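You operate a simulated robot arm through the tools that you are given. There is no shell and no other tool.

The job below is to be done with a simulated two-armed robot. You get a single attempt, and the scene is never put back.

Task
Steady the tall blue ladder and level its foot.
Fine: press the spreader bar down first; free the lock knob, wind the leveller knob till the window shows 0 mm, then lock it.

It is judged by the outcome, as a careful person would: the job done as asked, and still so three seconds after it is handed in. It fails if anything else is knocked over, pushed out of place, dropped, spilled or broken.

Robot
Two 7-joint arms with fingered hands on one trunk that stands fixed in place. Base frame: the origin is at the foot of the trunk, x ahead of it, y to its left, z up. Units: mm, rad, N and s.
The left shoulder is at [76, 124, 1079], the right one opposite. With the tool pointing down near the work surface each hand reaches from about 100 to 720 mm from the base axis, measured 20 degrees to its own side. Payload 3.6 kg a hand.
The tool frame of a hand sits at the grasp point between the pads (the TCP): z along the fingers, y along the line on which they close. The tips reach 34 mm beyond it. The gripper opens to 116 mm. The gripper's body begins 40 mm behind the TCP. The gripper is a hand of 5 fingers: y runs from the thumb to the fingers, the wrist lies at [-16, -160, -164] in the tool frame, and closing takes about 1.5 s.
Orientation is that of the tool frame in the base frame, as a unit quaternion [x, y, z, w]. With the fingers straight down and the wrist toward the robot, the tool's x, y and z point along [0, 1, 0], [1, 0, 0] and [0, 0, -1] of the base frame.

Tools
- The arms move only by the tool nudge_tool. It takes "left_series", "right_series" or both (then of equal length, played together; a hand with none holds still); each is a list of rows, each a list of 6 numbers: the shift along the base's x, y, z in units of 250 mm (1.0 is 250 mm), then the turn, a rotation vector about the base's x, y, z in units of 45 degrees (1.0 is 45 degrees). In form: [[x, y, z, wx, wy, wz], ...]. A call has 1 to 20 rows; each row is the pose to reach, as a shift and turn from the pose commanded when the call began. "left_grip" and "right_grip" are, for a hand that has rows, the closure in counts, from 0 (fully open) to 255 (shut), set as the call begins (left out, the last holds). A call with a number of a shift or a turn outside -1 to 1 is refused whole. A row lasts 0.2 s, in which the tool goes at most 50 mm and 0.15 rad; a call with a longer step from one row to the next is refused whole, and so is a gripper value outside its range. Where a pose cannot be reached the arm comes as near as it can. A force on the tool above 40 N (or 10 N above the force at the start of the call, whichever is more), or a blocked arm, ends the call early, and 0.2 s more pass. Each finger travels about 153 mm/s and halts on what it meets, pressing with about 29 N; the grip force reading is that of the motor and also rises with nothing between the fingers. The clock runs only during rows and for 0.2 s after the last one: add rows that repeat a pose to give the fingers time. The reply holds the time, the measured pose of the TCP, the force on the tool along the base axes, the opening and the grip force, in the units named above and with some noise, with the torque about the TCP (base axes, N m) and any sound that the robot's microphone picked up.
- Cameras (640 x 400 px; columns grow to the right, rows downward): "scene" is now at [178.4, -4.2, 1280.8]; the picture's right is [-0.02, -1.00, -0.00], its down [-0.29, 0.01, -0.96] and it looks along [0.96, -0.02, -0.29] (base axes); focal length 214 px, centre (320, 200). "left" rides on the left gripper at [-69, -134, -110] in its tool frame; the picture's right is [-0.77, -0.19, 0.61], its down [0.59, -0.58, 0.57] and it looks along [0.25, 0.80, 0.55] (tool axes); focal length 256 px, centre (320, 200). "right" rides on the right gripper at [69, -134, -110] in its tool frame; the picture's right is [-0.77, 0.19, -0.61], its down [-0.59, -0.58, 0.57] and it looks along [-0.25, 0.79, 0.55] (tool axes); focal length 256 px, centre (320, 200). There is no depth. A picture from a camera that has moved, and an enlarged one, comes with that camera's place and axes in the base frame and with its lens.
- camera(camera): a new picture of that camera. It takes no simulated time.
- slide_trunk(by): slides the trunk up (or, below 0, down) by that many mm; the arms and the scene camera ride with it, the base frame stays. It gives what a move gives, with no picture.
- hand_shape(shape, hand): the hand has 5 fingers and takes this shape, open, in about a second: jaw (thumb against the fingers, like two jaws); tri (thumb and two fingers); tip (a fingertip pinch); poke (one finger out to press); point (the index stretched); flat (the hand flat); cup (the hand cupped); fist (a fist). The gripper value then closes the fingers along that shape, each until it touches; the sizes above hold for jaw. It gives what a move gives, with no picture.
- head_to(pan, tilt): turns the head with the scene camera to pan (to the left, within 1.501 rad either way) and tilt (down, from -0.506 to 1.204), counted from straight ahead of the robot. It gives what a move gives.
- enlarge(camera, box): a new picture of the part [left, top, right, bottom] of that camera's present view, enlarged. It takes no simulated time.
- sign_off(): hands the job in; it is judged then, once.

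Places have to be worked out from the pictures, the camera data and where the tool is seen. Open the grippers and draw the arms clear of the work before you hand the job in, unless the task says otherwise.

The tools are called after "Request:" as name(argument=value, ...) on one line, values as JSON. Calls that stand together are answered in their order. nudge_tool: Moves the arms, as the interface text tells. Its arguments: {"type":"object","properties":{"left_series":{"type":"array","items":{"type":"array","items":{"type":"number"}}},"left_grip":{"type":"number"},"right_series":{"type":"array","items":{"type":"array","items":{"type":"number"}}},"right_grip":{"type":"number"}},"required":[]} The other tools are called the same way: slide_trunk (by) slides the trunk up or down; hand_shape (shape, hand) gives the hand a shape; head_to (pan, tilt) turns the head that bears the scene camera; camera (camera) takes a picture; enlarge (camera, box) takes an enlarged picture of a part of a camera's view; sign_off () hands the job in.

At the start:

```text
time: 0.0
left_tool_pos: [489.7, 152.3, 1431.0]
left_orientation: [0.708, 0.707, 0.0, 0.0]
left_wrist_force: [0.1, -0.5, 0.0]
left_torque: [-0.01, -0.02, 0.0]
left_opening: 115.7
left_grip_force: 0.1
left_shape: jaw
right_tool_pos: [519.4, -280.1, 1414.4]
right_orientation: [0.707, 0.707, 0.001, 0.0]
right_wrist_force: [-1.1, -0.3, 0.7]
right_torque: [0.02, -0.02, 0.03]
right_opening: 115.8
right_grip_force: 0.2
right_shape: jaw
trunk travel left (down, up): [-275.0, 487.0]
head pan, tilt: [-0.024, 0.298]
```

scene: 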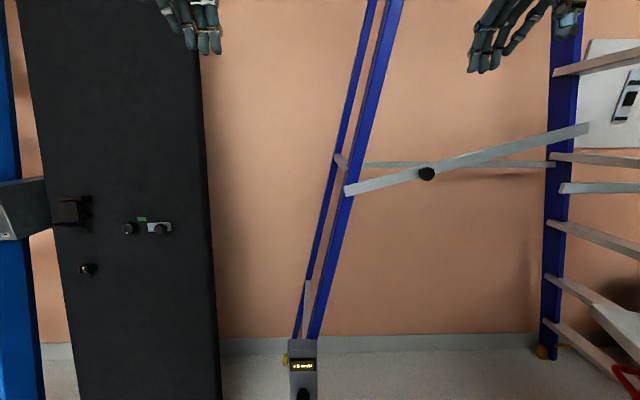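
right: 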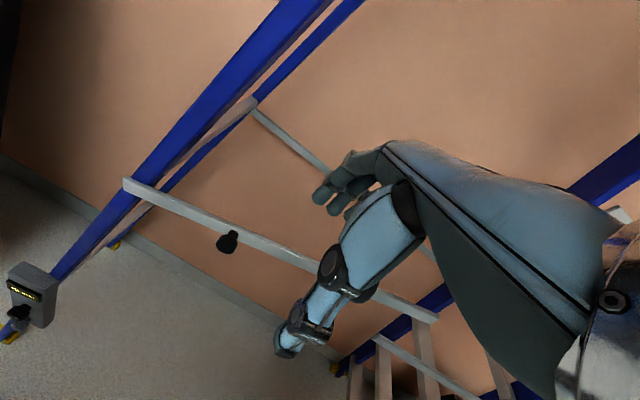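
left: 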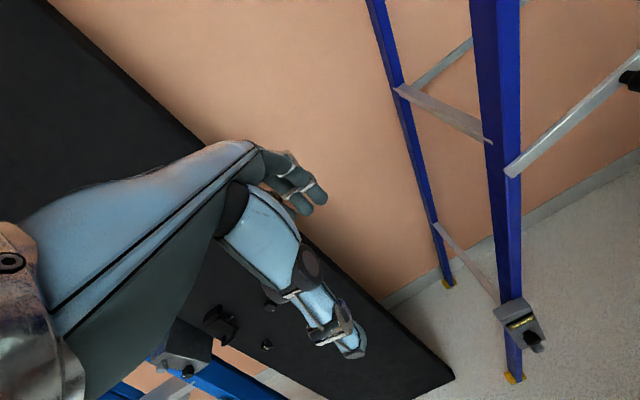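

The scene shows a blue ladder with a spreader bar (dark knob on it) and a leveller unit at the foot of its near leg, with a display. I'll tilt the head down and look closer.

Request:
head_to(pan=-0.1, tilt=0.8)

Request:
camera(camera="scene")

Request:
enlarge(camera="left", box=[460, 260, 580, 400])

Request:
enlarge(camera="right", box=[0, 240, 120, 360])

Request:
enlarge(camera="right", box=[100, 60, 460, 340])

```text
time: 0.9
left_tool_pos: [489.8, 151.8, 1430.4]
left_orientation: [0.707, 0.708, -0.001, 0.0]
left_wrist_force: [-0.3, 0.1, -0.6]
left_torque: [0.03, -0.02, 0.04]
left_opening: 115.7
left_grip_force: 0.1
left_shape: jaw
right_tool_pos: [521.3, -281.1, 1415.9]
right_orientation: [0.707, 0.707, 0.0, 0.001]
right_wrist_force: [0.4, -0.5, 0.2]
right_torque: [0.0, 0.01, 0.01]
right_opening: 116.1
right_grip_force: 0.0
right_shape: jaw
trunk travel left (down, up): [-275.0, 487.0]
head pan, tilt: [-0.099, 0.799]
```

```text
taken
camera scene: at [165.3, -9.9, 1236.3], right [-0.1, -0.99, 0.0], down [-0.71, 0.07, -0.7], along [0.69, -0.07, -0.72], focal length 214 px, centre (320, 200)
```

scene: 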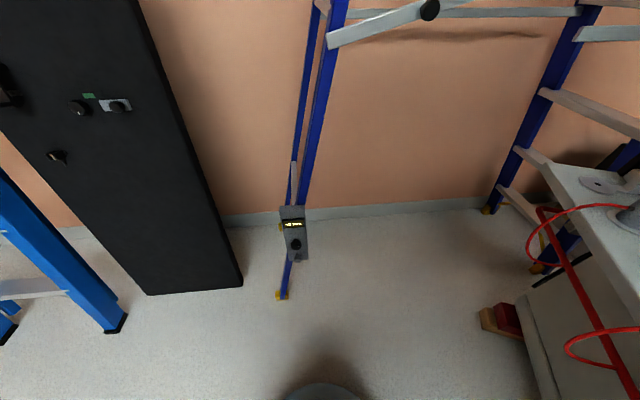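

```text
2.86 times, centred on (520, 330) of left
camera zoom: at [356.1, 82.8, 1541.5], right [-0.19, -0.77, -0.61], down [-0.58, 0.59, -0.57], along [0.8, 0.25, -0.55], focal length 731 px, centre (-251, -171)
```

zoom: 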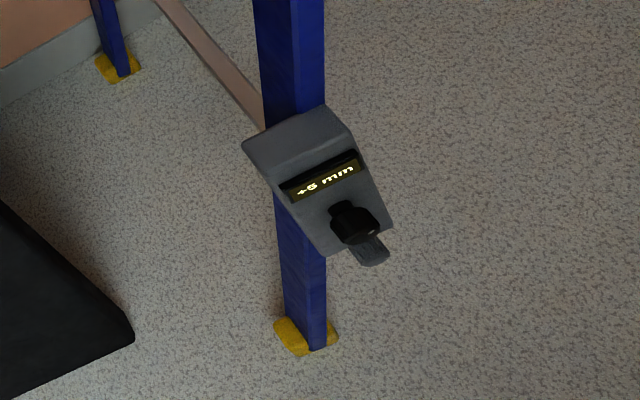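

```text
3.33 times, centred on (60, 300) of right
camera zoom: at [387.9, -211.7, 1525.7], right [0.19, -0.77, 0.61], down [-0.58, -0.59, -0.57], along [0.79, -0.25, -0.55], focal length 853 px, centre (1187, -133)
```

zoom: 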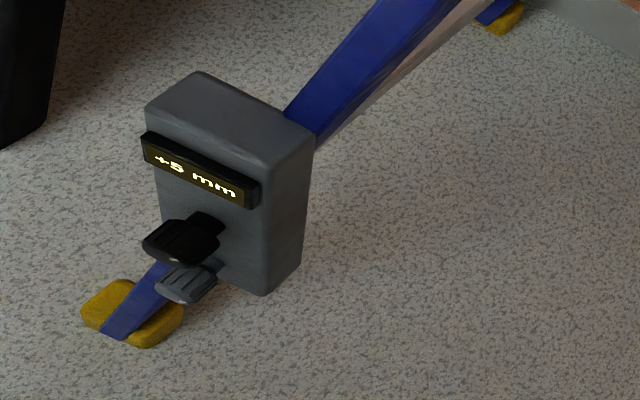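

```text
1.43 times, centred on (280, 200) of right
camera zoom: at [387.9, -211.7, 1525.7], right [0.19, -0.77, 0.61], down [-0.58, -0.59, -0.57], along [0.79, -0.25, -0.55], focal length 366 px, centre (377, 200)
```

zoom: 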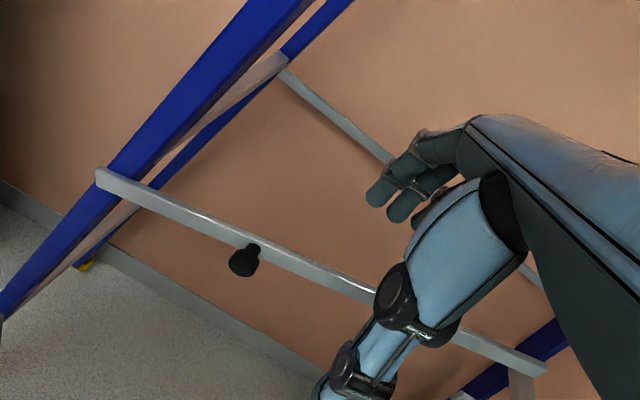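

The device on the ladder leg shows about +6/+8/+5 mm, with a black knob and something grey beneath. I'll zoom in more and look left and right to understand the whole scene.

Request:
enlarge(camera="scene", box=[260, 190, 330, 310])

Request:
enlarge(camera="scene", box=[30, 60, 180, 180])

Request:
enlarge(camera="right", box=[0, 250, 60, 350])

Request:
head_to(pan=0.9, tilt=0.35)

Request:
camera(camera="scene")

Request:
head_to(pan=-0.7, tilt=0.35)

Request:
camera(camera="scene")

```text
3.33 times, centred on (295, 250) of scene
camera zoom: at [165.3, -9.9, 1236.3], right [-0.1, -0.99, 0.0], down [-0.71, 0.07, -0.7], along [0.69, -0.07, -0.72], focal length 715 px, centre (403, 33)
```

zoom: 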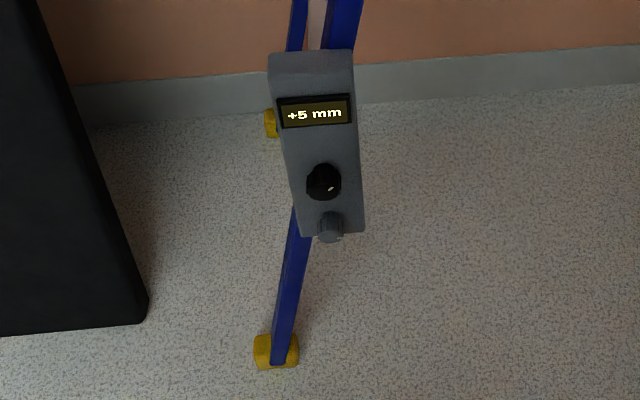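

```text
3.33 times, centred on (105, 120) of scene
camera zoom: at [165.3, -9.9, 1236.3], right [-0.1, -0.99, 0.0], down [-0.71, 0.07, -0.7], along [0.69, -0.07, -0.72], focal length 715 px, centre (1037, 467)
```

zoom: 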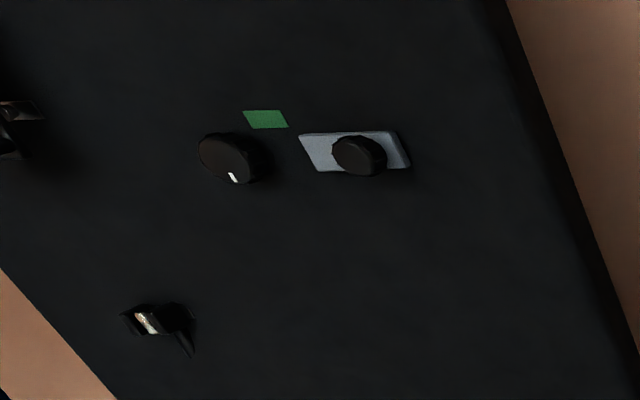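

```text
4.00 times, centred on (30, 300) of right
camera zoom: at [387.9, -211.7, 1525.7], right [0.19, -0.77, 0.61], down [-0.58, -0.59, -0.57], along [0.79, -0.25, -0.55], focal length 1024 px, centre (1480, -200)
```

zoom: 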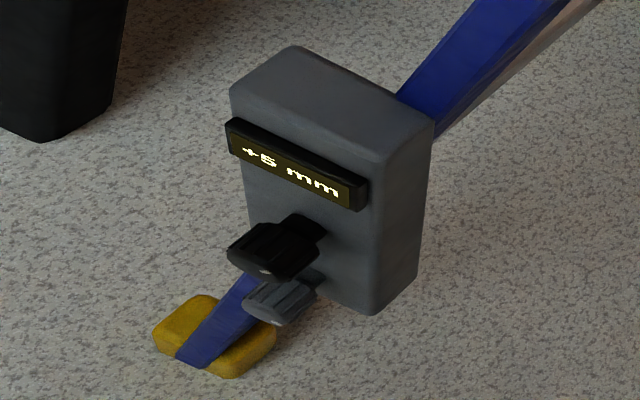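

```text
time: 2.2
left_tool_pos: [489.4, 152.8, 1430.3]
left_orientation: [0.707, 0.707, 0.0, 0.0]
left_wrist_force: [-0.2, 0.3, -0.3]
left_torque: [-0.01, 0.02, -0.02]
left_opening: 115.8
left_grip_force: 0.0
left_shape: jaw
right_tool_pos: [520.3, -281.2, 1416.5]
right_orientation: [0.707, 0.708, -0.001, 0.0]
right_wrist_force: [-0.2, 0.3, 0.1]
right_torque: [0.0, 0.0, 0.0]
right_opening: 115.7
right_grip_force: 0.0
right_shape: jaw
trunk travel left (down, up): [-275.0, 487.0]
head pan, tilt: [0.901, 0.351]
```

```text
taken
camera scene: at [142.9, 71.0, 1275.9], right [0.78, -0.62, 0.0], down [-0.21, -0.27, -0.94], along [0.58, 0.74, -0.34], focal length 214 px, centre (320, 200)
```

scene: 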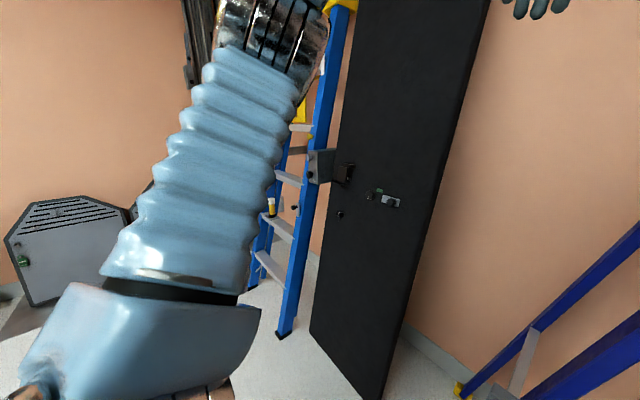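

```text
time: 3.9
left_tool_pos: [489.0, 153.0, 1431.4]
left_orientation: [0.708, 0.707, -0.001, 0.0]
left_wrist_force: [0.2, 0.1, -0.4]
left_torque: [-0.03, -0.03, -0.04]
left_opening: 116.0
left_grip_force: 0.1
left_shape: jaw
right_tool_pos: [520.5, -280.7, 1415.3]
right_orientation: [0.707, 0.707, 0.0, 0.0]
right_wrist_force: [0.2, -0.2, 0.1]
right_torque: [0.0, 0.01, -0.02]
right_opening: 115.8
right_grip_force: 0.1
right_shape: jaw
trunk travel left (down, up): [-275.0, 487.0]
head pan, tilt: [-0.7, 0.351]
```

```text
taken
camera scene: at [156.2, -61.9, 1275.9], right [-0.64, -0.77, 0.0], down [-0.26, 0.22, -0.94], along [0.72, -0.6, -0.34], focal length 214 px, centre (320, 200)
```

scene: 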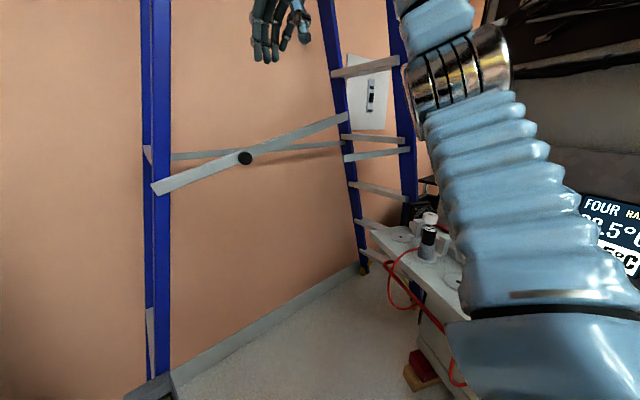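

Leveller box sits near [590, 31, 600] (display z≈689, black knob z≈595, grey knob z≈492); the spreader hub is near [621,-238,1203] with its right end raised. I'll look closely at the spreader and its ends.

Request:
head_to(pan=-0.4, tilt=0.25)

Request:
camera(camera="scene")

Request:
enlarge(camera="scene", box=[210, 90, 490, 260])

Request:
enlarge(camera="scene", box=[390, 80, 500, 220])

Request:
enlarge(camera="scene", box=[200, 130, 320, 220])

Request:
enlarge(camera="right", box=[340, 260, 500, 400])

Request:
enlarge(camera="left", box=[480, 20, 640, 200])

```text
time: 4.7
left_tool_pos: [489.8, 152.8, 1430.7]
left_orientation: [0.707, 0.707, 0.0, 0.0]
left_wrist_force: [0.0, -0.3, 1.1]
left_torque: [0.0, -0.01, -0.01]
left_opening: 116.0
left_grip_force: 0.0
left_shape: jaw
right_tool_pos: [521.0, -280.2, 1416.5]
right_orientation: [0.707, 0.707, 0.0, 0.0]
right_wrist_force: [0.1, 0.0, 0.5]
right_torque: [-0.04, 0.01, 0.02]
right_opening: 116.0
right_grip_force: 0.1
right_shape: jaw
trunk travel left (down, up): [-275.0, 487.0]
head pan, tilt: [-0.4, 0.25]
```

```text
taken
camera scene: at [171.0, -38.4, 1285.3], right [-0.39, -0.92, 0.0], down [-0.23, 0.1, -0.97], along [0.89, -0.38, -0.25], focal length 214 px, centre (320, 200)
```

scene: 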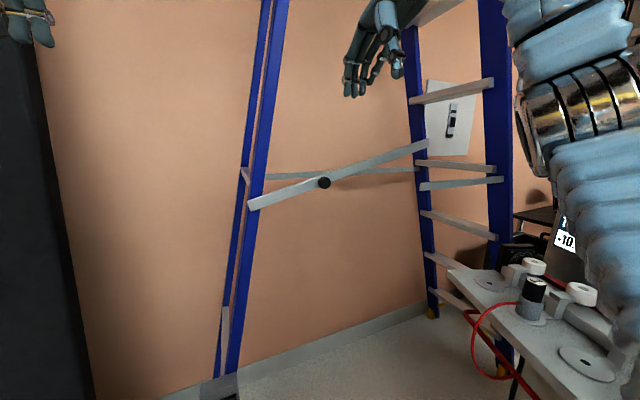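

```text
2.29 times, centred on (350, 175) of scene
camera zoom: at [171.0, -38.4, 1285.3], right [-0.39, -0.92, 0.0], down [-0.23, 0.1, -0.97], along [0.89, -0.38, -0.25], focal length 490 px, centre (251, 257)
```

zoom: 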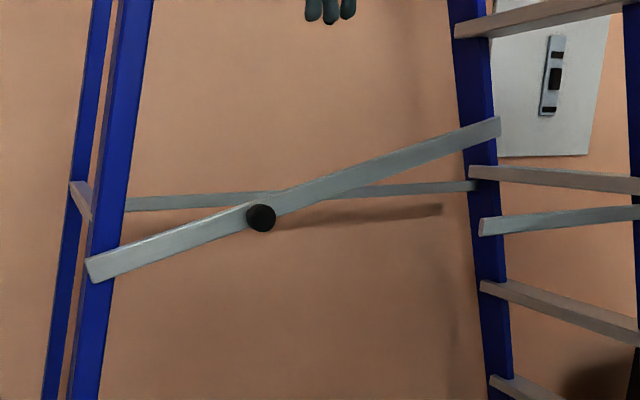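

```text
2.86 times, centred on (445, 150) of scene
camera zoom: at [171.0, -38.4, 1285.3], right [-0.39, -0.92, 0.0], down [-0.23, 0.1, -0.97], along [0.89, -0.38, -0.25], focal length 613 px, centre (-37, 343)
```

zoom: 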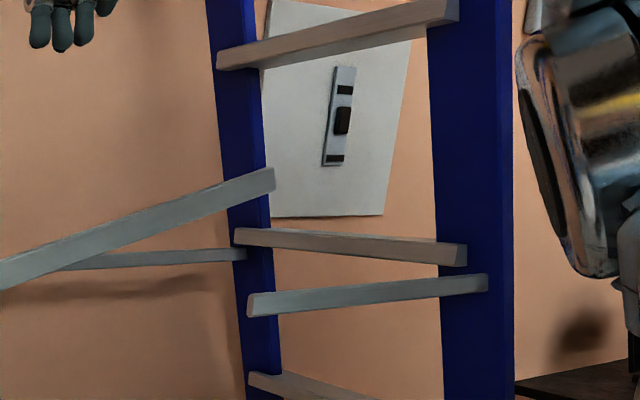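

```text
4.44 times, centred on (260, 175) of scene
camera zoom: at [171.0, -38.4, 1285.3], right [-0.39, -0.92, 0.0], down [-0.23, 0.1, -0.97], along [0.89, -0.38, -0.25], focal length 953 px, centre (587, 311)
```

zoom: 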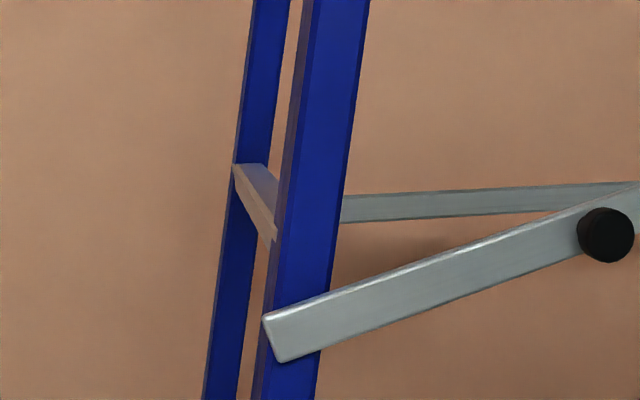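

```text
2.86 times, centred on (420, 330) of right
camera zoom: at [387.9, -211.7, 1525.7], right [0.19, -0.77, 0.61], down [-0.58, -0.59, -0.57], along [0.79, -0.25, -0.55], focal length 731 px, centre (34, -171)
```

zoom: 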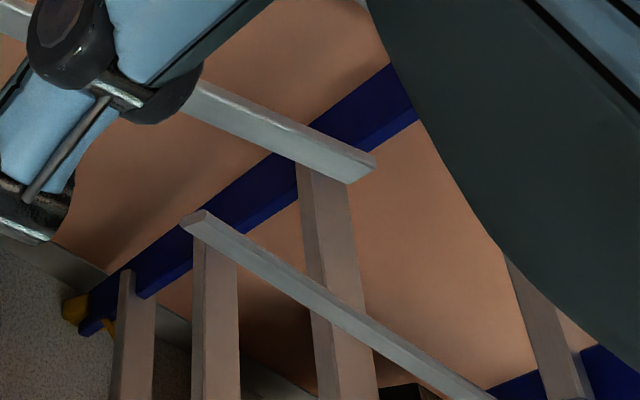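

```text
2.22 times, centred on (560, 110) of left
camera zoom: at [356.1, 82.8, 1541.5], right [-0.19, -0.77, -0.61], down [-0.58, 0.59, -0.57], along [0.8, 0.25, -0.55], focal length 569 px, centre (-213, 400)
```

zoom: 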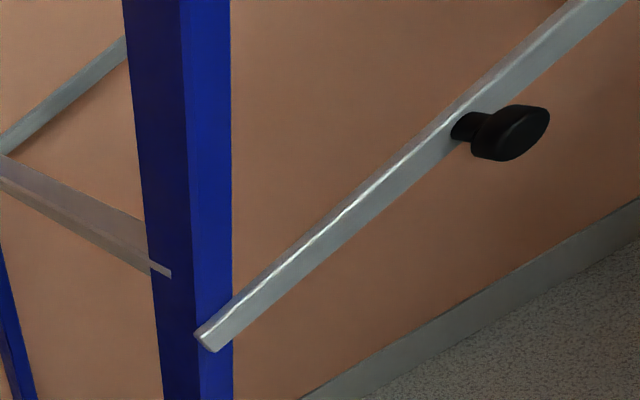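

The spreader's left half pivots on the left rail near [648,-80,1161] and rises to about [650,-585,1295]. The right half waits level with its end at about [650,-580,1161], so I must press the raised end down about 135 mm. I'll raise the trunk and get the right hand above the bar, yawed toward it.

Request:
slide_trunk(by=180)

Request:
nudge_tool(right_series=[[0, 0, 0, 0, 0, -0.18], [0, -0.05, 0, 0, 0, -0.36], [0.05, -0.15, 0, 0, 0, -0.54], [0.12, -0.3, 0, 0, 0, -0.72], [0.2, -0.45, 0, 0, 0, -0.9], [0.3, -0.6, 0, 0, 0, -1.0], [0.4, -0.68, 0, 0, 0, -1.0], [0.5, -0.7, 0, 0, 0, -1.0], [0.52, -0.7, 0, 0, 0, -1.0], [0.52, -0.7, 0, 0, 0, -1.0]], right_grip=220)

Request:
camera(camera="scene")

Request:
camera(camera="right")

```text
time: 6.7
left_tool_pos: [489.8, 151.6, 1611.3]
left_orientation: [0.707, 0.707, 0.0, 0.0]
left_wrist_force: [-0.1, -0.6, -0.8]
left_torque: [-0.01, 0.01, 0.0]
left_opening: 115.8
left_grip_force: 0.0
left_shape: jaw
right_tool_pos: [520.9, -280.2, 1595.0]
right_orientation: [0.707, 0.707, -0.001, 0.0]
right_wrist_force: [-0.1, -0.4, -0.2]
right_torque: [-0.01, 0.0, 0.03]
right_opening: 116.1
right_grip_force: 0.1
right_shape: jaw
trunk travel left (down, up): [-455.0, 307.0]
head pan, tilt: [-0.4, 0.25]
```

```text
time: 8.9
left_tool_pos: [492.1, 157.1, 1609.8]
left_orientation: [0.707, 0.707, -0.001, 0.0]
left_wrist_force: [-0.3, 0.9, 0.6]
left_torque: [-0.05, 0.03, -0.03]
left_opening: 115.9
left_grip_force: 0.1
left_shape: jaw
right_tool_pos: [595.4, -430.0, 1538.0]
right_orientation: [0.924, 0.383, -0.001, 0.001]
right_wrist_force: [1.2, 0.8, 0.0]
right_torque: [-0.01, 0.0, -0.04]
right_opening: 15.8
right_grip_force: 0.0
right_shape: jaw
right hand out of reach, approached as far as the arm can: row 5, 6, 7, 8, 9, 10
trunk travel left (down, up): [-455.0, 307.0]
head pan, tilt: [-0.4, 0.25]
```

```text
taken
camera scene: at [117.6, -36.1, 1468.0], right [-0.39, -0.92, 0.0], down [-0.23, 0.09, -0.97], along [0.89, -0.38, -0.25], focal length 214 px, centre (320, 200)
```

scene: 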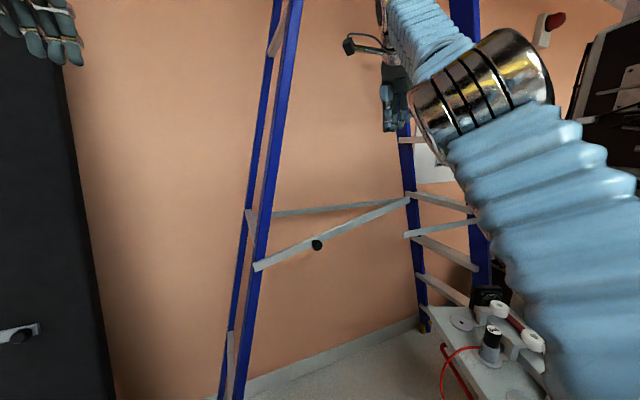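

```text
taken
camera right: at [550.1, -287.0, 1647.7], right [-0.41, -0.68, 0.61], down [-0.83, -0.01, -0.56], along [0.39, -0.74, -0.55], focal length 256 px, centre (320, 200)
```

right: 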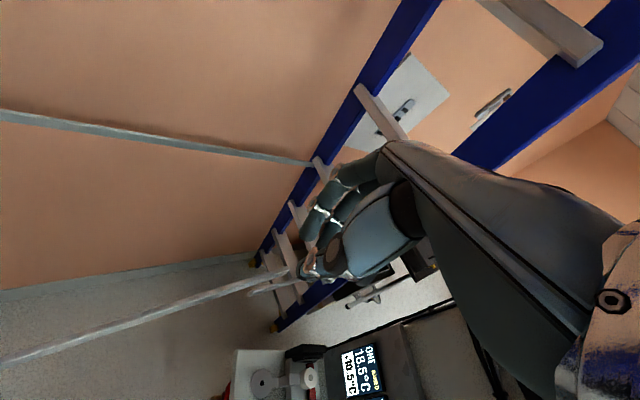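

The hand stopped short because the pose was too high to reach. I'll descend to about z 1400, still clear above the bar, and check where it ends up.

Request:
nudge_tool(right_series=[[0, 0, -0.15, 0, 0, 0], [0, 0, -0.3, 0, 0, 0], [0, 0, -0.45, 0, 0, 0], [0, 0, -0.6, 0, 0, 0], [0, 0, -0.7, 0, 0, 0], [0, 0, -0.75, 0, 0, 0], [0, 0, -0.75, 0, 0, 0]])

Request:
camera(camera="scene")

Request:
camera(camera="right")

```text
time: 10.5
left_tool_pos: [488.2, 152.4, 1611.5]
left_orientation: [0.707, 0.708, 0.0, 0.0]
left_wrist_force: [-0.4, -0.2, 0.6]
left_torque: [0.02, -0.01, 0.01]
left_opening: 115.7
left_grip_force: 0.1
left_shape: jaw
right_tool_pos: [591.4, -431.7, 1357.2]
right_orientation: [0.924, 0.383, 0.0, 0.0]
right_wrist_force: [-0.8, 0.2, -0.2]
right_torque: [0.01, 0.03, 0.03]
right_opening: 15.8
right_grip_force: 0.0
right_shape: jaw
trunk travel left (down, up): [-455.0, 307.0]
head pan, tilt: [-0.4, 0.25]
```

```text
taken
camera scene: at [115.4, -38.1, 1468.2], right [-0.39, -0.92, 0.0], down [-0.23, 0.1, -0.97], along [0.89, -0.38, -0.25], focal length 214 px, centre (320, 200)
```

scene: 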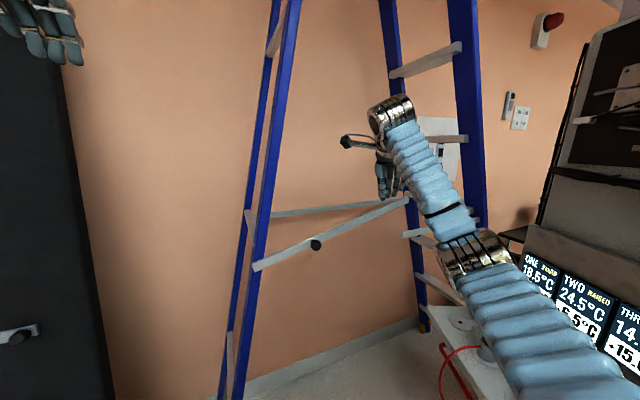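

```text
taken
camera right: at [546.3, -288.7, 1466.2], right [-0.41, -0.68, 0.61], down [-0.82, -0.01, -0.57], along [0.39, -0.74, -0.55], focal length 256 px, centre (320, 200)
```

right: 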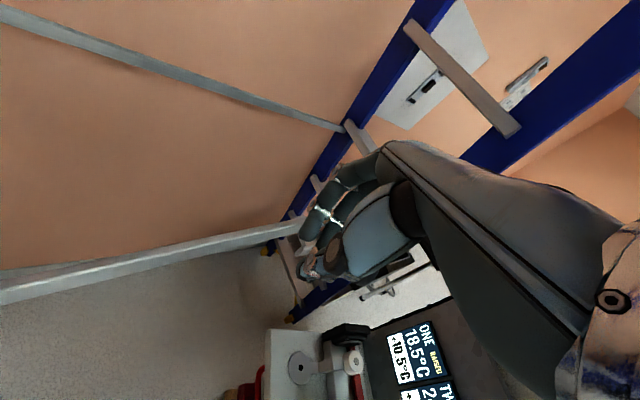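

The bar computes to x≈648; the fingertips are at [591,-432,1323]. I'll shift forward about 57 mm and right about 25 mm while staying above the bar.

Request:
nudge_tool(right_series=[[0.12, -0.05, 0.02, 0, 0, 0], [0.228, -0.1, 0.02, 0, 0, 0], [0.228, -0.1, 0.02, 0, 0, 0]])

Request:
camera(camera="scene")

Request:
camera(camera="right")

Request:
enlarge(camera="right", box=[220, 150, 420, 300])

```text
time: 11.3
left_tool_pos: [489.5, 151.7, 1610.2]
left_orientation: [0.707, 0.707, 0.0, 0.0]
left_wrist_force: [-0.3, -0.3, -0.4]
left_torque: [-0.03, 0.0, 0.0]
left_opening: 115.9
left_grip_force: 0.1
left_shape: jaw
right_tool_pos: [648.8, -459.0, 1362.8]
right_orientation: [0.924, 0.383, 0.0, 0.0]
right_wrist_force: [0.4, 0.1, 0.6]
right_torque: [0.04, -0.02, 0.0]
right_opening: 16.0
right_grip_force: 0.0
right_shape: jaw
trunk travel left (down, up): [-455.0, 307.0]
head pan, tilt: [-0.4, 0.25]
```

```text
taken
camera scene: at [115.4, -38.6, 1468.2], right [-0.39, -0.92, 0.0], down [-0.23, 0.1, -0.97], along [0.89, -0.38, -0.25], focal length 214 px, centre (320, 200)
```

scene: 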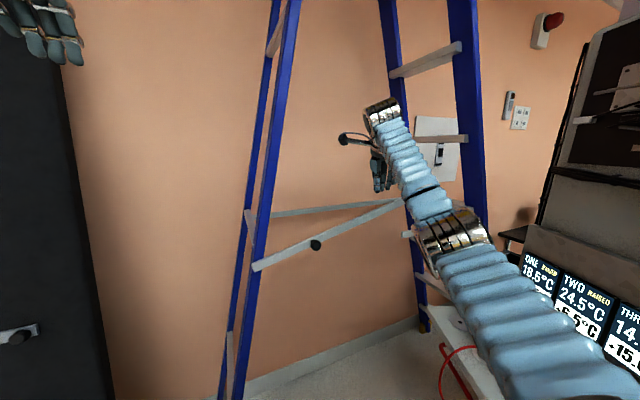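

```text
taken
camera right: at [604.2, -314.8, 1472.6], right [-0.41, -0.68, 0.61], down [-0.82, -0.01, -0.57], along [0.39, -0.74, -0.55], focal length 256 px, centre (320, 200)
```

right: 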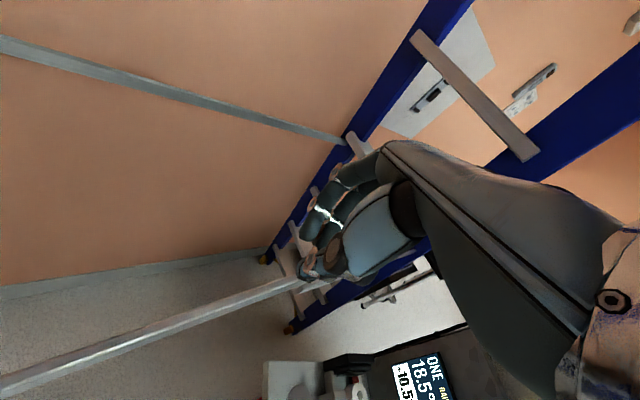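

```text
2.67 times, centred on (320, 225) of right
camera zoom: at [604.2, -314.8, 1472.6], right [-0.41, -0.68, 0.61], down [-0.82, -0.01, -0.57], along [0.39, -0.74, -0.55], focal length 683 px, centre (320, 133)
```

zoom: 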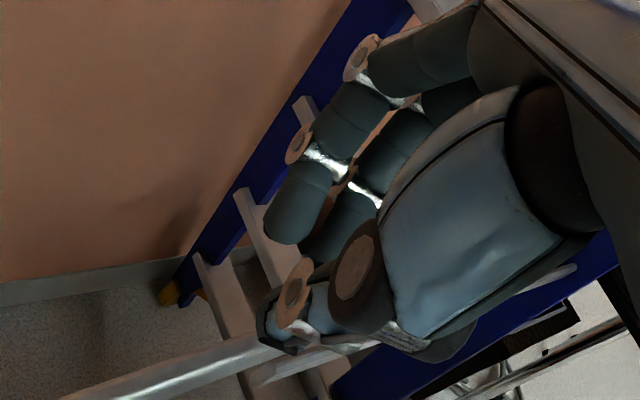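

Fingers are now over the bar at [649,-459], tips about 45 mm above it. I'll press straight down in small steps.

Request:
nudge_tool(right_series=[[0, 0, -0.06, 0, 0, 0], [0, 0, -0.12, 0, 0, 0], [0, 0, -0.18, 0, 0, 0], [0, 0, -0.24, 0, 0, 0], [0, 0, -0.3, 0, 0, 0], [0, 0, -0.36, 0, 0, 0], [0, 0, -0.42, 0, 0, 0], [0, 0, -0.48, 0, 0, 0], [0, 0, -0.52, 0, 0, 0]])

Request:
camera(camera="scene")

Request:
camera(camera="right")

```text
time: 13.3
left_tool_pos: [490.4, 152.1, 1611.6]
left_orientation: [0.707, 0.707, 0.0, 0.0]
left_wrist_force: [0.1, 0.3, 0.0]
left_torque: [-0.02, -0.01, 0.0]
left_opening: 116.0
left_grip_force: 0.0
left_shape: jaw
right_tool_pos: [649.5, -456.6, 1229.1]
right_orientation: [0.924, 0.383, 0.0, -0.001]
right_wrist_force: [0.7, -1.1, 0.3]
right_torque: [0.0, 0.02, 0.0]
right_opening: 16.0
right_grip_force: 0.2
right_shape: jaw
trunk travel left (down, up): [-455.0, 307.0]
head pan, tilt: [-0.4, 0.25]
```

```text
taken
camera scene: at [115.8, -38.5, 1468.1], right [-0.39, -0.92, 0.0], down [-0.23, 0.1, -0.97], along [0.89, -0.38, -0.25], focal length 214 px, centre (320, 200)
```

scene: 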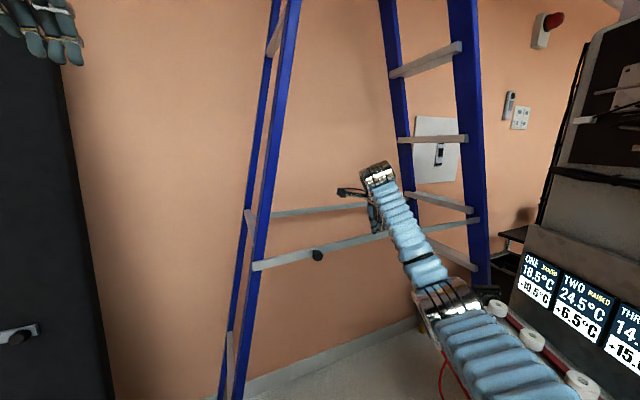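

```text
taken
camera right: at [605.1, -313.4, 1338.8], right [-0.41, -0.68, 0.61], down [-0.83, -0.01, -0.56], along [0.39, -0.74, -0.55], focal length 256 px, centre (320, 200)
```

right: 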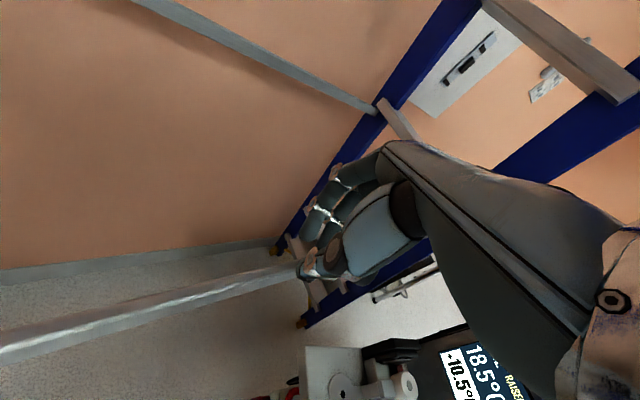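

The bar has followed the fingers and looks nearly level. I'll keep pressing in small steps until I feel resistance or hear a latch.

Request:
nudge_tool(right_series=[[0, 0, -0.02, 0, 0, 0], [0, 0, -0.04, 0, 0, 0], [0, 0, -0.06, 0, 0, 0], [0, 0, -0.08, 0, 0, 0], [0, 0, -0.1, 0, 0, 0], [0, 0, -0.12, 0, 0, 0]])

Request:
camera(camera="scene")

Request:
enlarge(camera="scene", box=[230, 160, 510, 300])

```text
time: 14.7
left_tool_pos: [488.7, 152.8, 1611.7]
left_orientation: [0.707, 0.707, -0.001, 0.0]
left_wrist_force: [0.5, 0.5, 0.0]
left_torque: [0.0, 0.01, -0.01]
left_opening: 115.6
left_grip_force: 0.1
left_shape: jaw
right_tool_pos: [648.9, -457.9, 1203.6]
right_orientation: [0.924, 0.383, 0.002, 0.003]
right_wrist_force: [2.7, -2.4, 14.7]
right_torque: [-0.33, -0.07, 0.06]
right_opening: 17.2
right_grip_force: 0.0
right_shape: jaw
trunk travel left (down, up): [-455.0, 307.0]
head pan, tilt: [-0.4, 0.25]
```

```text
taken
camera scene: at [114.5, -37.6, 1468.5], right [-0.39, -0.92, 0.0], down [-0.23, 0.1, -0.97], along [0.89, -0.38, -0.25], focal length 214 px, centre (320, 200)
```

scene: 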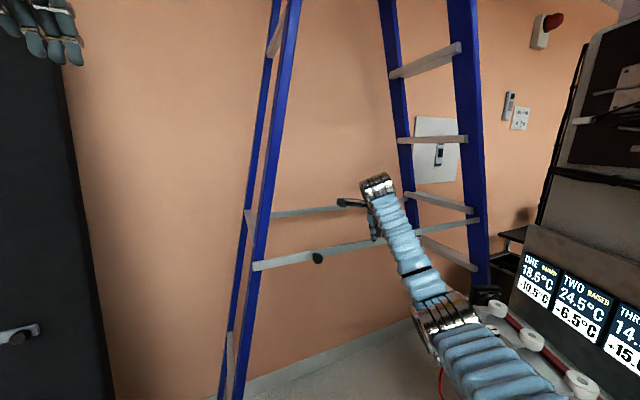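

```text
2.29 times, centred on (370, 230) of scene
camera zoom: at [114.5, -37.6, 1468.5], right [-0.39, -0.92, 0.0], down [-0.23, 0.1, -0.97], along [0.89, -0.38, -0.25], focal length 490 px, centre (206, 131)
```

zoom: 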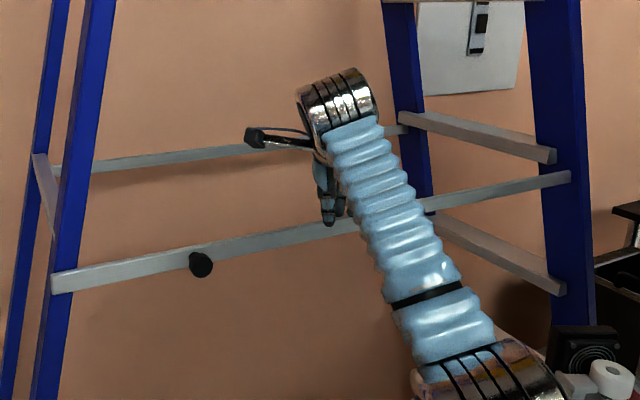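

The bar looks straight and there is now 15 N resistance. I'll press a little more firmly to make sure it is seated, then lift and check that it stays.

Request:
nudge_tool(right_series=[[0, 0, -0.02, 0, 0, 0], [0, 0, -0.04, 0, 0, 0], [0, 0, -0.06, 0, 0, 0], [0, 0, -0.06, 0, 0, 0]])

Request:
nudge_tool(right_series=[[0, 0, 0.1, 0, 0, 0], [0, 0, 0.25, 0, 0, 0], [0, 0, 0.4, 0, 0, 0], [0, 0, 0.6, 0, 0, 0], [0, 0, 0.8, 0, 0, 0]])

Request:
camera(camera="scene")

Request:
enlarge(camera="scene", box=[230, 160, 510, 300])

Request:
camera(camera="right")

```text
time: 15.4
left_tool_pos: [486.2, 154.0, 1612.5]
left_orientation: [0.707, 0.707, 0.0, 0.002]
left_wrist_force: [-0.1, -0.2, -0.3]
left_torque: [0.01, 0.02, 0.05]
left_opening: 115.8
left_grip_force: 0.1
left_shape: jaw
right_tool_pos: [647.9, -457.3, 1202.4]
right_orientation: [0.923, 0.384, 0.011, 0.011]
right_wrist_force: [-3.5, 3.4, 23.5]
right_torque: [-0.03, 0.18, 0.06]
right_opening: 3.0
right_grip_force: 28.9
right_shape: jaw
trunk travel left (down, up): [-455.0, 307.0]
head pan, tilt: [-0.4, 0.25]
stopped in row 3 (right hand): the force on the tool passed its limit at 42 N (the readings are from after the stop); the commanded pose is now the measured one
```

```text
time: 16.6
left_tool_pos: [488.2, 153.0, 1612.0]
left_orientation: [0.708, 0.706, -0.001, 0.0]
left_wrist_force: [0.0, 0.7, -0.4]
left_torque: [0.02, -0.04, 0.03]
left_opening: 115.7
left_grip_force: 0.0
left_shape: jaw
right_tool_pos: [650.1, -458.6, 1395.1]
right_orientation: [0.924, 0.383, 0.005, 0.006]
right_wrist_force: [-0.2, 0.4, 0.8]
right_torque: [0.0, -0.03, 0.0]
right_opening: 0.1
right_grip_force: 29.1
right_shape: jaw
trunk travel left (down, up): [-455.0, 307.0]
head pan, tilt: [-0.4, 0.25]
```

```text
taken
camera scene: at [114.8, -37.6, 1468.3], right [-0.39, -0.92, 0.0], down [-0.23, 0.1, -0.97], along [0.89, -0.38, -0.25], focal length 214 px, centre (320, 200)
```

scene: 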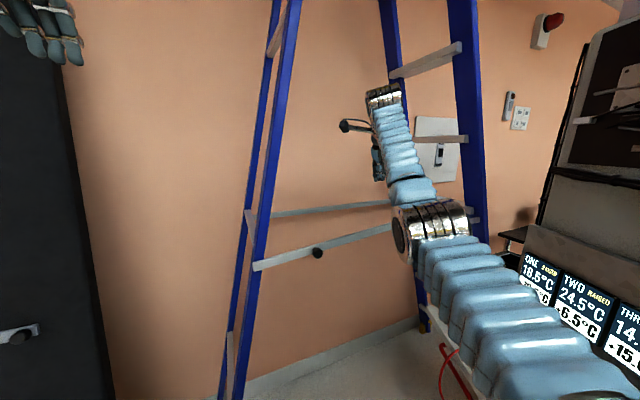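

```text
2.29 times, centred on (370, 230) of scene
camera zoom: at [114.8, -37.6, 1468.3], right [-0.39, -0.92, 0.0], down [-0.23, 0.1, -0.97], along [0.89, -0.38, -0.25], focal length 490 px, centre (206, 131)
```

zoom: 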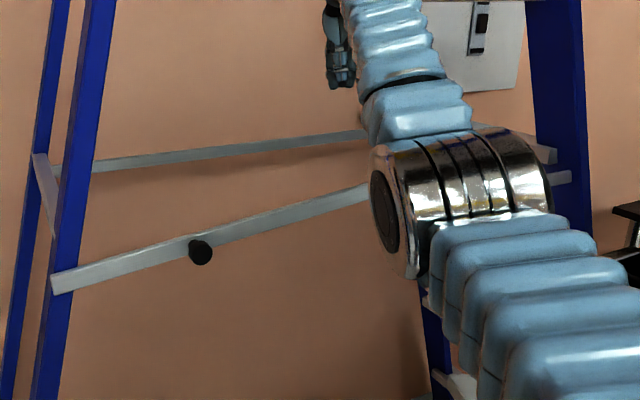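

```text
taken
camera right: at [603.4, -314.9, 1503.7], right [-0.42, -0.67, 0.61], down [-0.82, -0.01, -0.58], along [0.4, -0.74, -0.54], focal length 256 px, centre (320, 200)
```

right: 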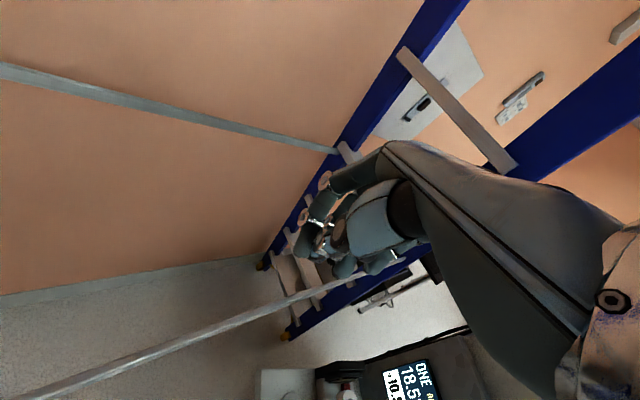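

After lifting, the bar has sprung back part of the way, so it hasn't latched. I'll move the hand a bit to the left and up to see the joint and the bar's state.

Request:
nudge_tool(right_series=[[-0.1, 0.1, 0.1, 0, 0, 0], [-0.2, 0.2, 0.2, 0, 0, 0], [-0.3, 0.3, 0.3, 0, 0, 0], [-0.4, 0.4, 0.4, 0, 0, 0], [-0.4, 0.5, 0.5, 0, 0, 0]])

Request:
camera(camera="scene")

Request:
camera(camera="right")

Request:
enlarge(camera="scene", box=[230, 160, 510, 300])

```text
time: 17.8
left_tool_pos: [489.6, 152.5, 1610.5]
left_orientation: [0.707, 0.707, 0.0, 0.0]
left_wrist_force: [0.2, 0.4, -0.4]
left_torque: [-0.01, -0.02, -0.03]
left_opening: 115.9
left_grip_force: 0.0
left_shape: jaw
right_tool_pos: [551.3, -332.2, 1518.8]
right_orientation: [0.924, 0.383, 0.005, 0.006]
right_wrist_force: [0.2, -0.4, 0.2]
right_torque: [-0.05, 0.05, -0.01]
right_opening: 0.0
right_grip_force: 29.0
right_shape: jaw
trunk travel left (down, up): [-455.0, 307.0]
head pan, tilt: [-0.4, 0.25]
```

```text
taken
camera scene: at [115.8, -37.2, 1468.1], right [-0.39, -0.92, 0.0], down [-0.23, 0.1, -0.97], along [0.89, -0.38, -0.25], focal length 214 px, centre (320, 200)
```

scene: 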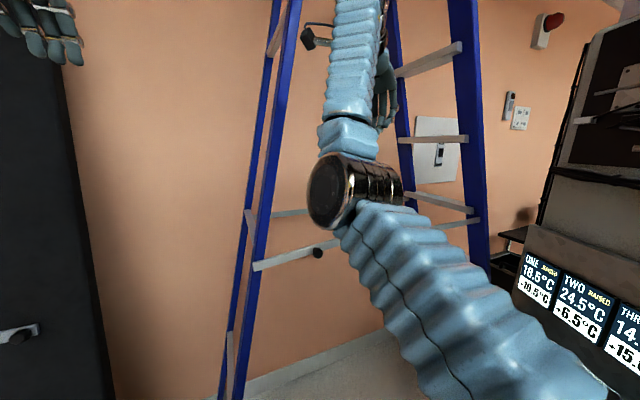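

```text
taken
camera right: at [505.1, -188.2, 1628.2], right [-0.42, -0.67, 0.61], down [-0.82, -0.01, -0.58], along [0.4, -0.74, -0.54], focal length 256 px, centre (320, 200)
```

right: 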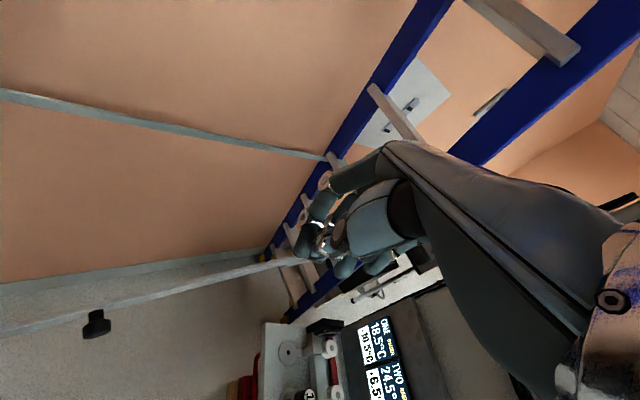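

```text
2.29 times, centred on (370, 230) of scene
camera zoom: at [115.8, -37.2, 1468.1], right [-0.39, -0.92, 0.0], down [-0.23, 0.1, -0.97], along [0.89, -0.38, -0.25], focal length 490 px, centre (206, 131)
```

zoom: 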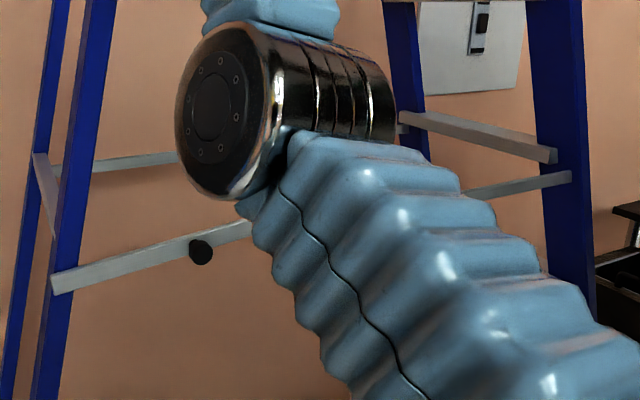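

The bar holds still at a slight angle now, so it has no strong spring. The half-closed fingers probably wedged on it and dragged it up as I lifted. I'll open and reclose the hand fully, then press again nearer the end of the bar.

Request:
nudge_tool(right_series=[[0, 0, 0, 0, 0, 0], [0, 0, 0, 0, 0, 0], [0, 0, 0, 0, 0, 0], [0, 0, 0, 0, 0, 0], [0, 0, 0, 0, 0, 0]], right_grip=0)

Request:
nudge_tool(right_series=[[0, 0, 0, 0, 0, 0], [0, 0, 0, 0, 0, 0], [0, 0, 0, 0, 0, 0], [0, 0, 0, 0, 0, 0], [0, 0, 0, 0, 0, 0], [0, 0, 0, 0, 0, 0], [0, 0, 0, 0, 0, 0], [0, 0, 0, 0, 0, 0]], right_grip=255)

Request:
enlarge(camera="right", box=[220, 150, 420, 300])

```text
time: 19.0
left_tool_pos: [489.1, 152.2, 1610.7]
left_orientation: [0.707, 0.707, 0.0, 0.0]
left_wrist_force: [0.1, 0.6, 0.1]
left_torque: [0.01, 0.0, 0.01]
left_opening: 116.0
left_grip_force: 0.1
left_shape: jaw
right_tool_pos: [551.6, -334.0, 1520.2]
right_orientation: [0.923, 0.384, 0.005, 0.006]
right_wrist_force: [0.4, -0.5, -0.9]
right_torque: [-0.01, 0.0, 0.01]
right_opening: 115.8
right_grip_force: 0.1
right_shape: jaw
trunk travel left (down, up): [-455.0, 307.0]
head pan, tilt: [-0.4, 0.25]
```

```text
time: 20.8
left_tool_pos: [489.7, 153.2, 1610.6]
left_orientation: [0.707, 0.707, 0.001, 0.0]
left_wrist_force: [0.9, -0.2, -0.1]
left_torque: [0.01, 0.03, -0.01]
left_opening: 115.8
left_grip_force: 0.0
left_shape: jaw
right_tool_pos: [551.0, -333.8, 1520.0]
right_orientation: [0.924, 0.383, 0.005, 0.007]
right_wrist_force: [0.2, 0.7, -1.2]
right_torque: [0.02, 0.04, 0.01]
right_opening: 0.3
right_grip_force: 0.1
right_shape: jaw
trunk travel left (down, up): [-455.0, 307.0]
head pan, tilt: [-0.4, 0.25]
```

```text
2.67 times, centred on (320, 225) of right
camera zoom: at [505.2, -189.7, 1628.1], right [-0.42, -0.67, 0.61], down [-0.82, -0.01, -0.58], along [0.4, -0.74, -0.54], focal length 683 px, centre (320, 133)
```

zoom: 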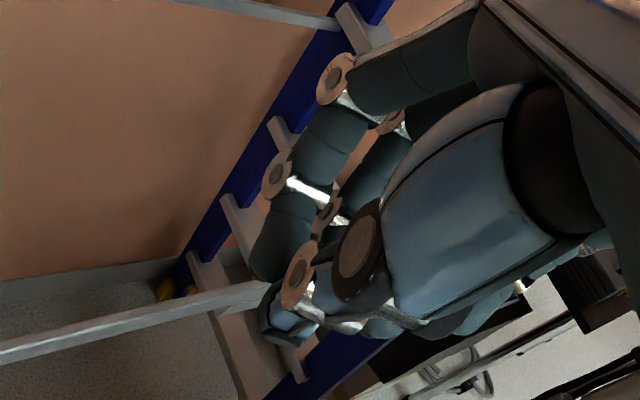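

The hand is fully closed. Move over the bar near its end at about [648,-525,1310].

Request:
nudge_tool(right_series=[[0.02, -0.1, -0.12, 0, 0, 0], [0.06, -0.2, -0.24, 0, 0, 0], [0.12, -0.3, -0.36, 0, 0, 0], [0.18, -0.4, -0.48, 0, 0, 0], [0.24, -0.5, -0.6, 0, 0, 0], [0.3, -0.6, -0.7, 0, 0, 0], [0.36, -0.7, -0.78, 0, 0, 0], [0.388, -0.76, -0.82, 0, 0, 0], [0.388, -0.76, -0.82, 0, 0, 0]])

Request:
camera(camera="scene")

Request:
camera(camera="right")

Request:
enlarge(camera="scene", box=[230, 160, 510, 300])

```text
time: 22.8
left_tool_pos: [489.7, 152.2, 1610.8]
left_orientation: [0.707, 0.707, 0.0, 0.0]
left_wrist_force: [0.5, 0.5, 0.3]
left_torque: [-0.01, -0.01, 0.02]
left_opening: 115.9
left_grip_force: 0.0
left_shape: jaw
right_tool_pos: [647.0, -519.0, 1315.5]
right_orientation: [0.924, 0.382, 0.005, 0.006]
right_wrist_force: [0.7, 0.4, -0.5]
right_torque: [0.0, -0.01, -0.01]
right_opening: 2.8
right_grip_force: 0.0
right_shape: jaw
trunk travel left (down, up): [-455.0, 307.0]
head pan, tilt: [-0.4, 0.25]
```

```text
taken
camera scene: at [115.7, -38.0, 1468.2], right [-0.39, -0.92, 0.0], down [-0.23, 0.1, -0.97], along [0.89, -0.38, -0.25], focal length 214 px, centre (320, 200)
```

scene: 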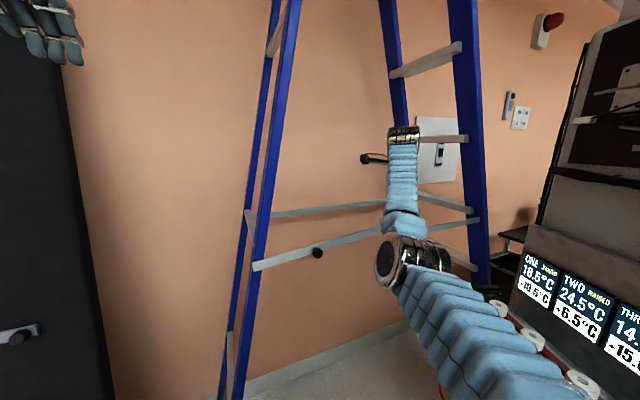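

```text
taken
camera right: at [601.2, -376.6, 1424.4], right [-0.42, -0.67, 0.61], down [-0.82, -0.01, -0.58], along [0.4, -0.74, -0.54], focal length 256 px, centre (320, 200)
```

right: 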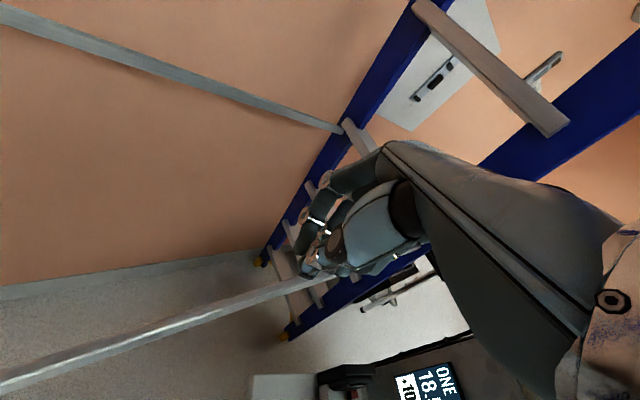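

```text
2.29 times, centred on (370, 230) of scene
camera zoom: at [115.7, -38.0, 1468.2], right [-0.39, -0.92, 0.0], down [-0.23, 0.1, -0.97], along [0.89, -0.38, -0.25], focal length 490 px, centre (206, 131)
```

zoom: 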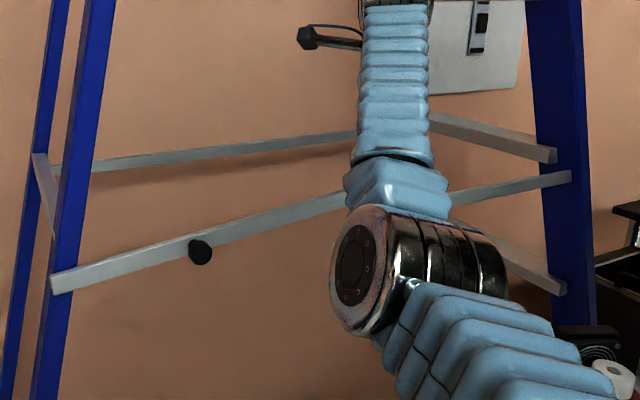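

Positioned over the bar's end, which is still a little raised. I'll press straight down, force-limited, watching the readings.

Request:
nudge_tool(right_series=[[0, 0, -0.05, 0, 0, 0], [0, 0, -0.1, 0, 0, 0], [0, 0, -0.15, 0, 0, 0], [0, 0, -0.2, 0, 0, 0], [0, 0, -0.25, 0, 0, 0], [0, 0, -0.3, 0, 0, 0], [0, 0, -0.34, 0, 0, 0], [0, 0, -0.38, 0, 0, 0], [0, 0, -0.41, 0, 0, 0]])

Request:
enlarge(camera="scene", box=[230, 160, 510, 300])

Request:
enlarge(camera="right", box=[180, 150, 380, 350])

```text
time: 24.8
left_tool_pos: [489.3, 152.7, 1610.8]
left_orientation: [0.707, 0.707, 0.0, -0.001]
left_wrist_force: [-0.5, 0.6, -0.9]
left_torque: [-0.02, 0.0, -0.01]
left_opening: 115.9
left_grip_force: 0.0
left_shape: jaw
right_tool_pos: [646.3, -522.9, 1212.1]
right_orientation: [0.923, 0.384, 0.006, 0.006]
right_wrist_force: [0.7, 1.1, -0.1]
right_torque: [-0.01, 0.03, -0.01]
right_opening: 2.6
right_grip_force: 0.1
right_shape: jaw
trunk travel left (down, up): [-455.0, 307.0]
head pan, tilt: [-0.4, 0.25]
```

```text
2.29 times, centred on (370, 230) of scene
camera zoom: at [115.8, -38.5, 1468.1], right [-0.39, -0.92, 0.0], down [-0.23, 0.1, -0.97], along [0.89, -0.38, -0.25], focal length 490 px, centre (206, 131)
```

zoom: 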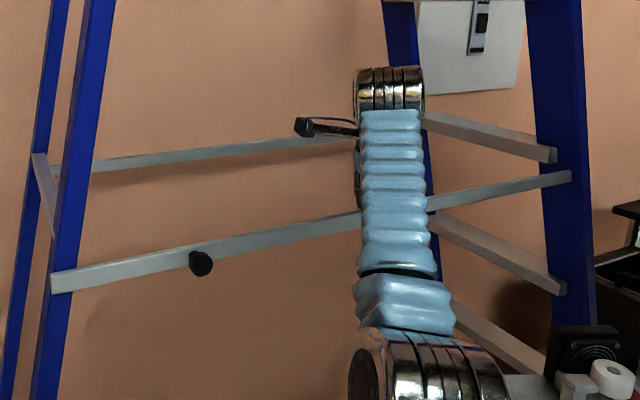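

```text
2.00 times, centred on (280, 250) of right
camera zoom: at [600.2, -378.1, 1319.9], right [-0.42, -0.67, 0.61], down [-0.82, -0.01, -0.58], along [0.4, -0.74, -0.54], focal length 512 px, centre (400, 100)
```

zoom: 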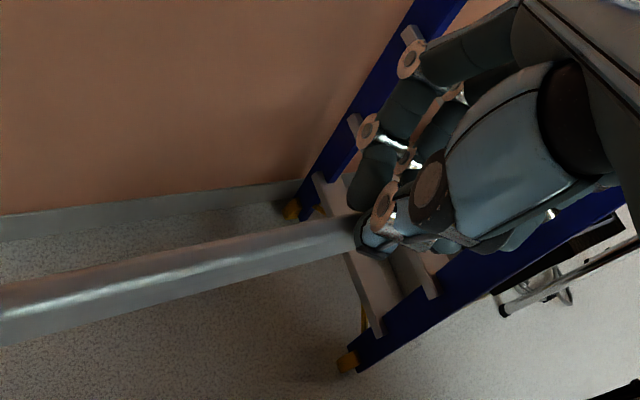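

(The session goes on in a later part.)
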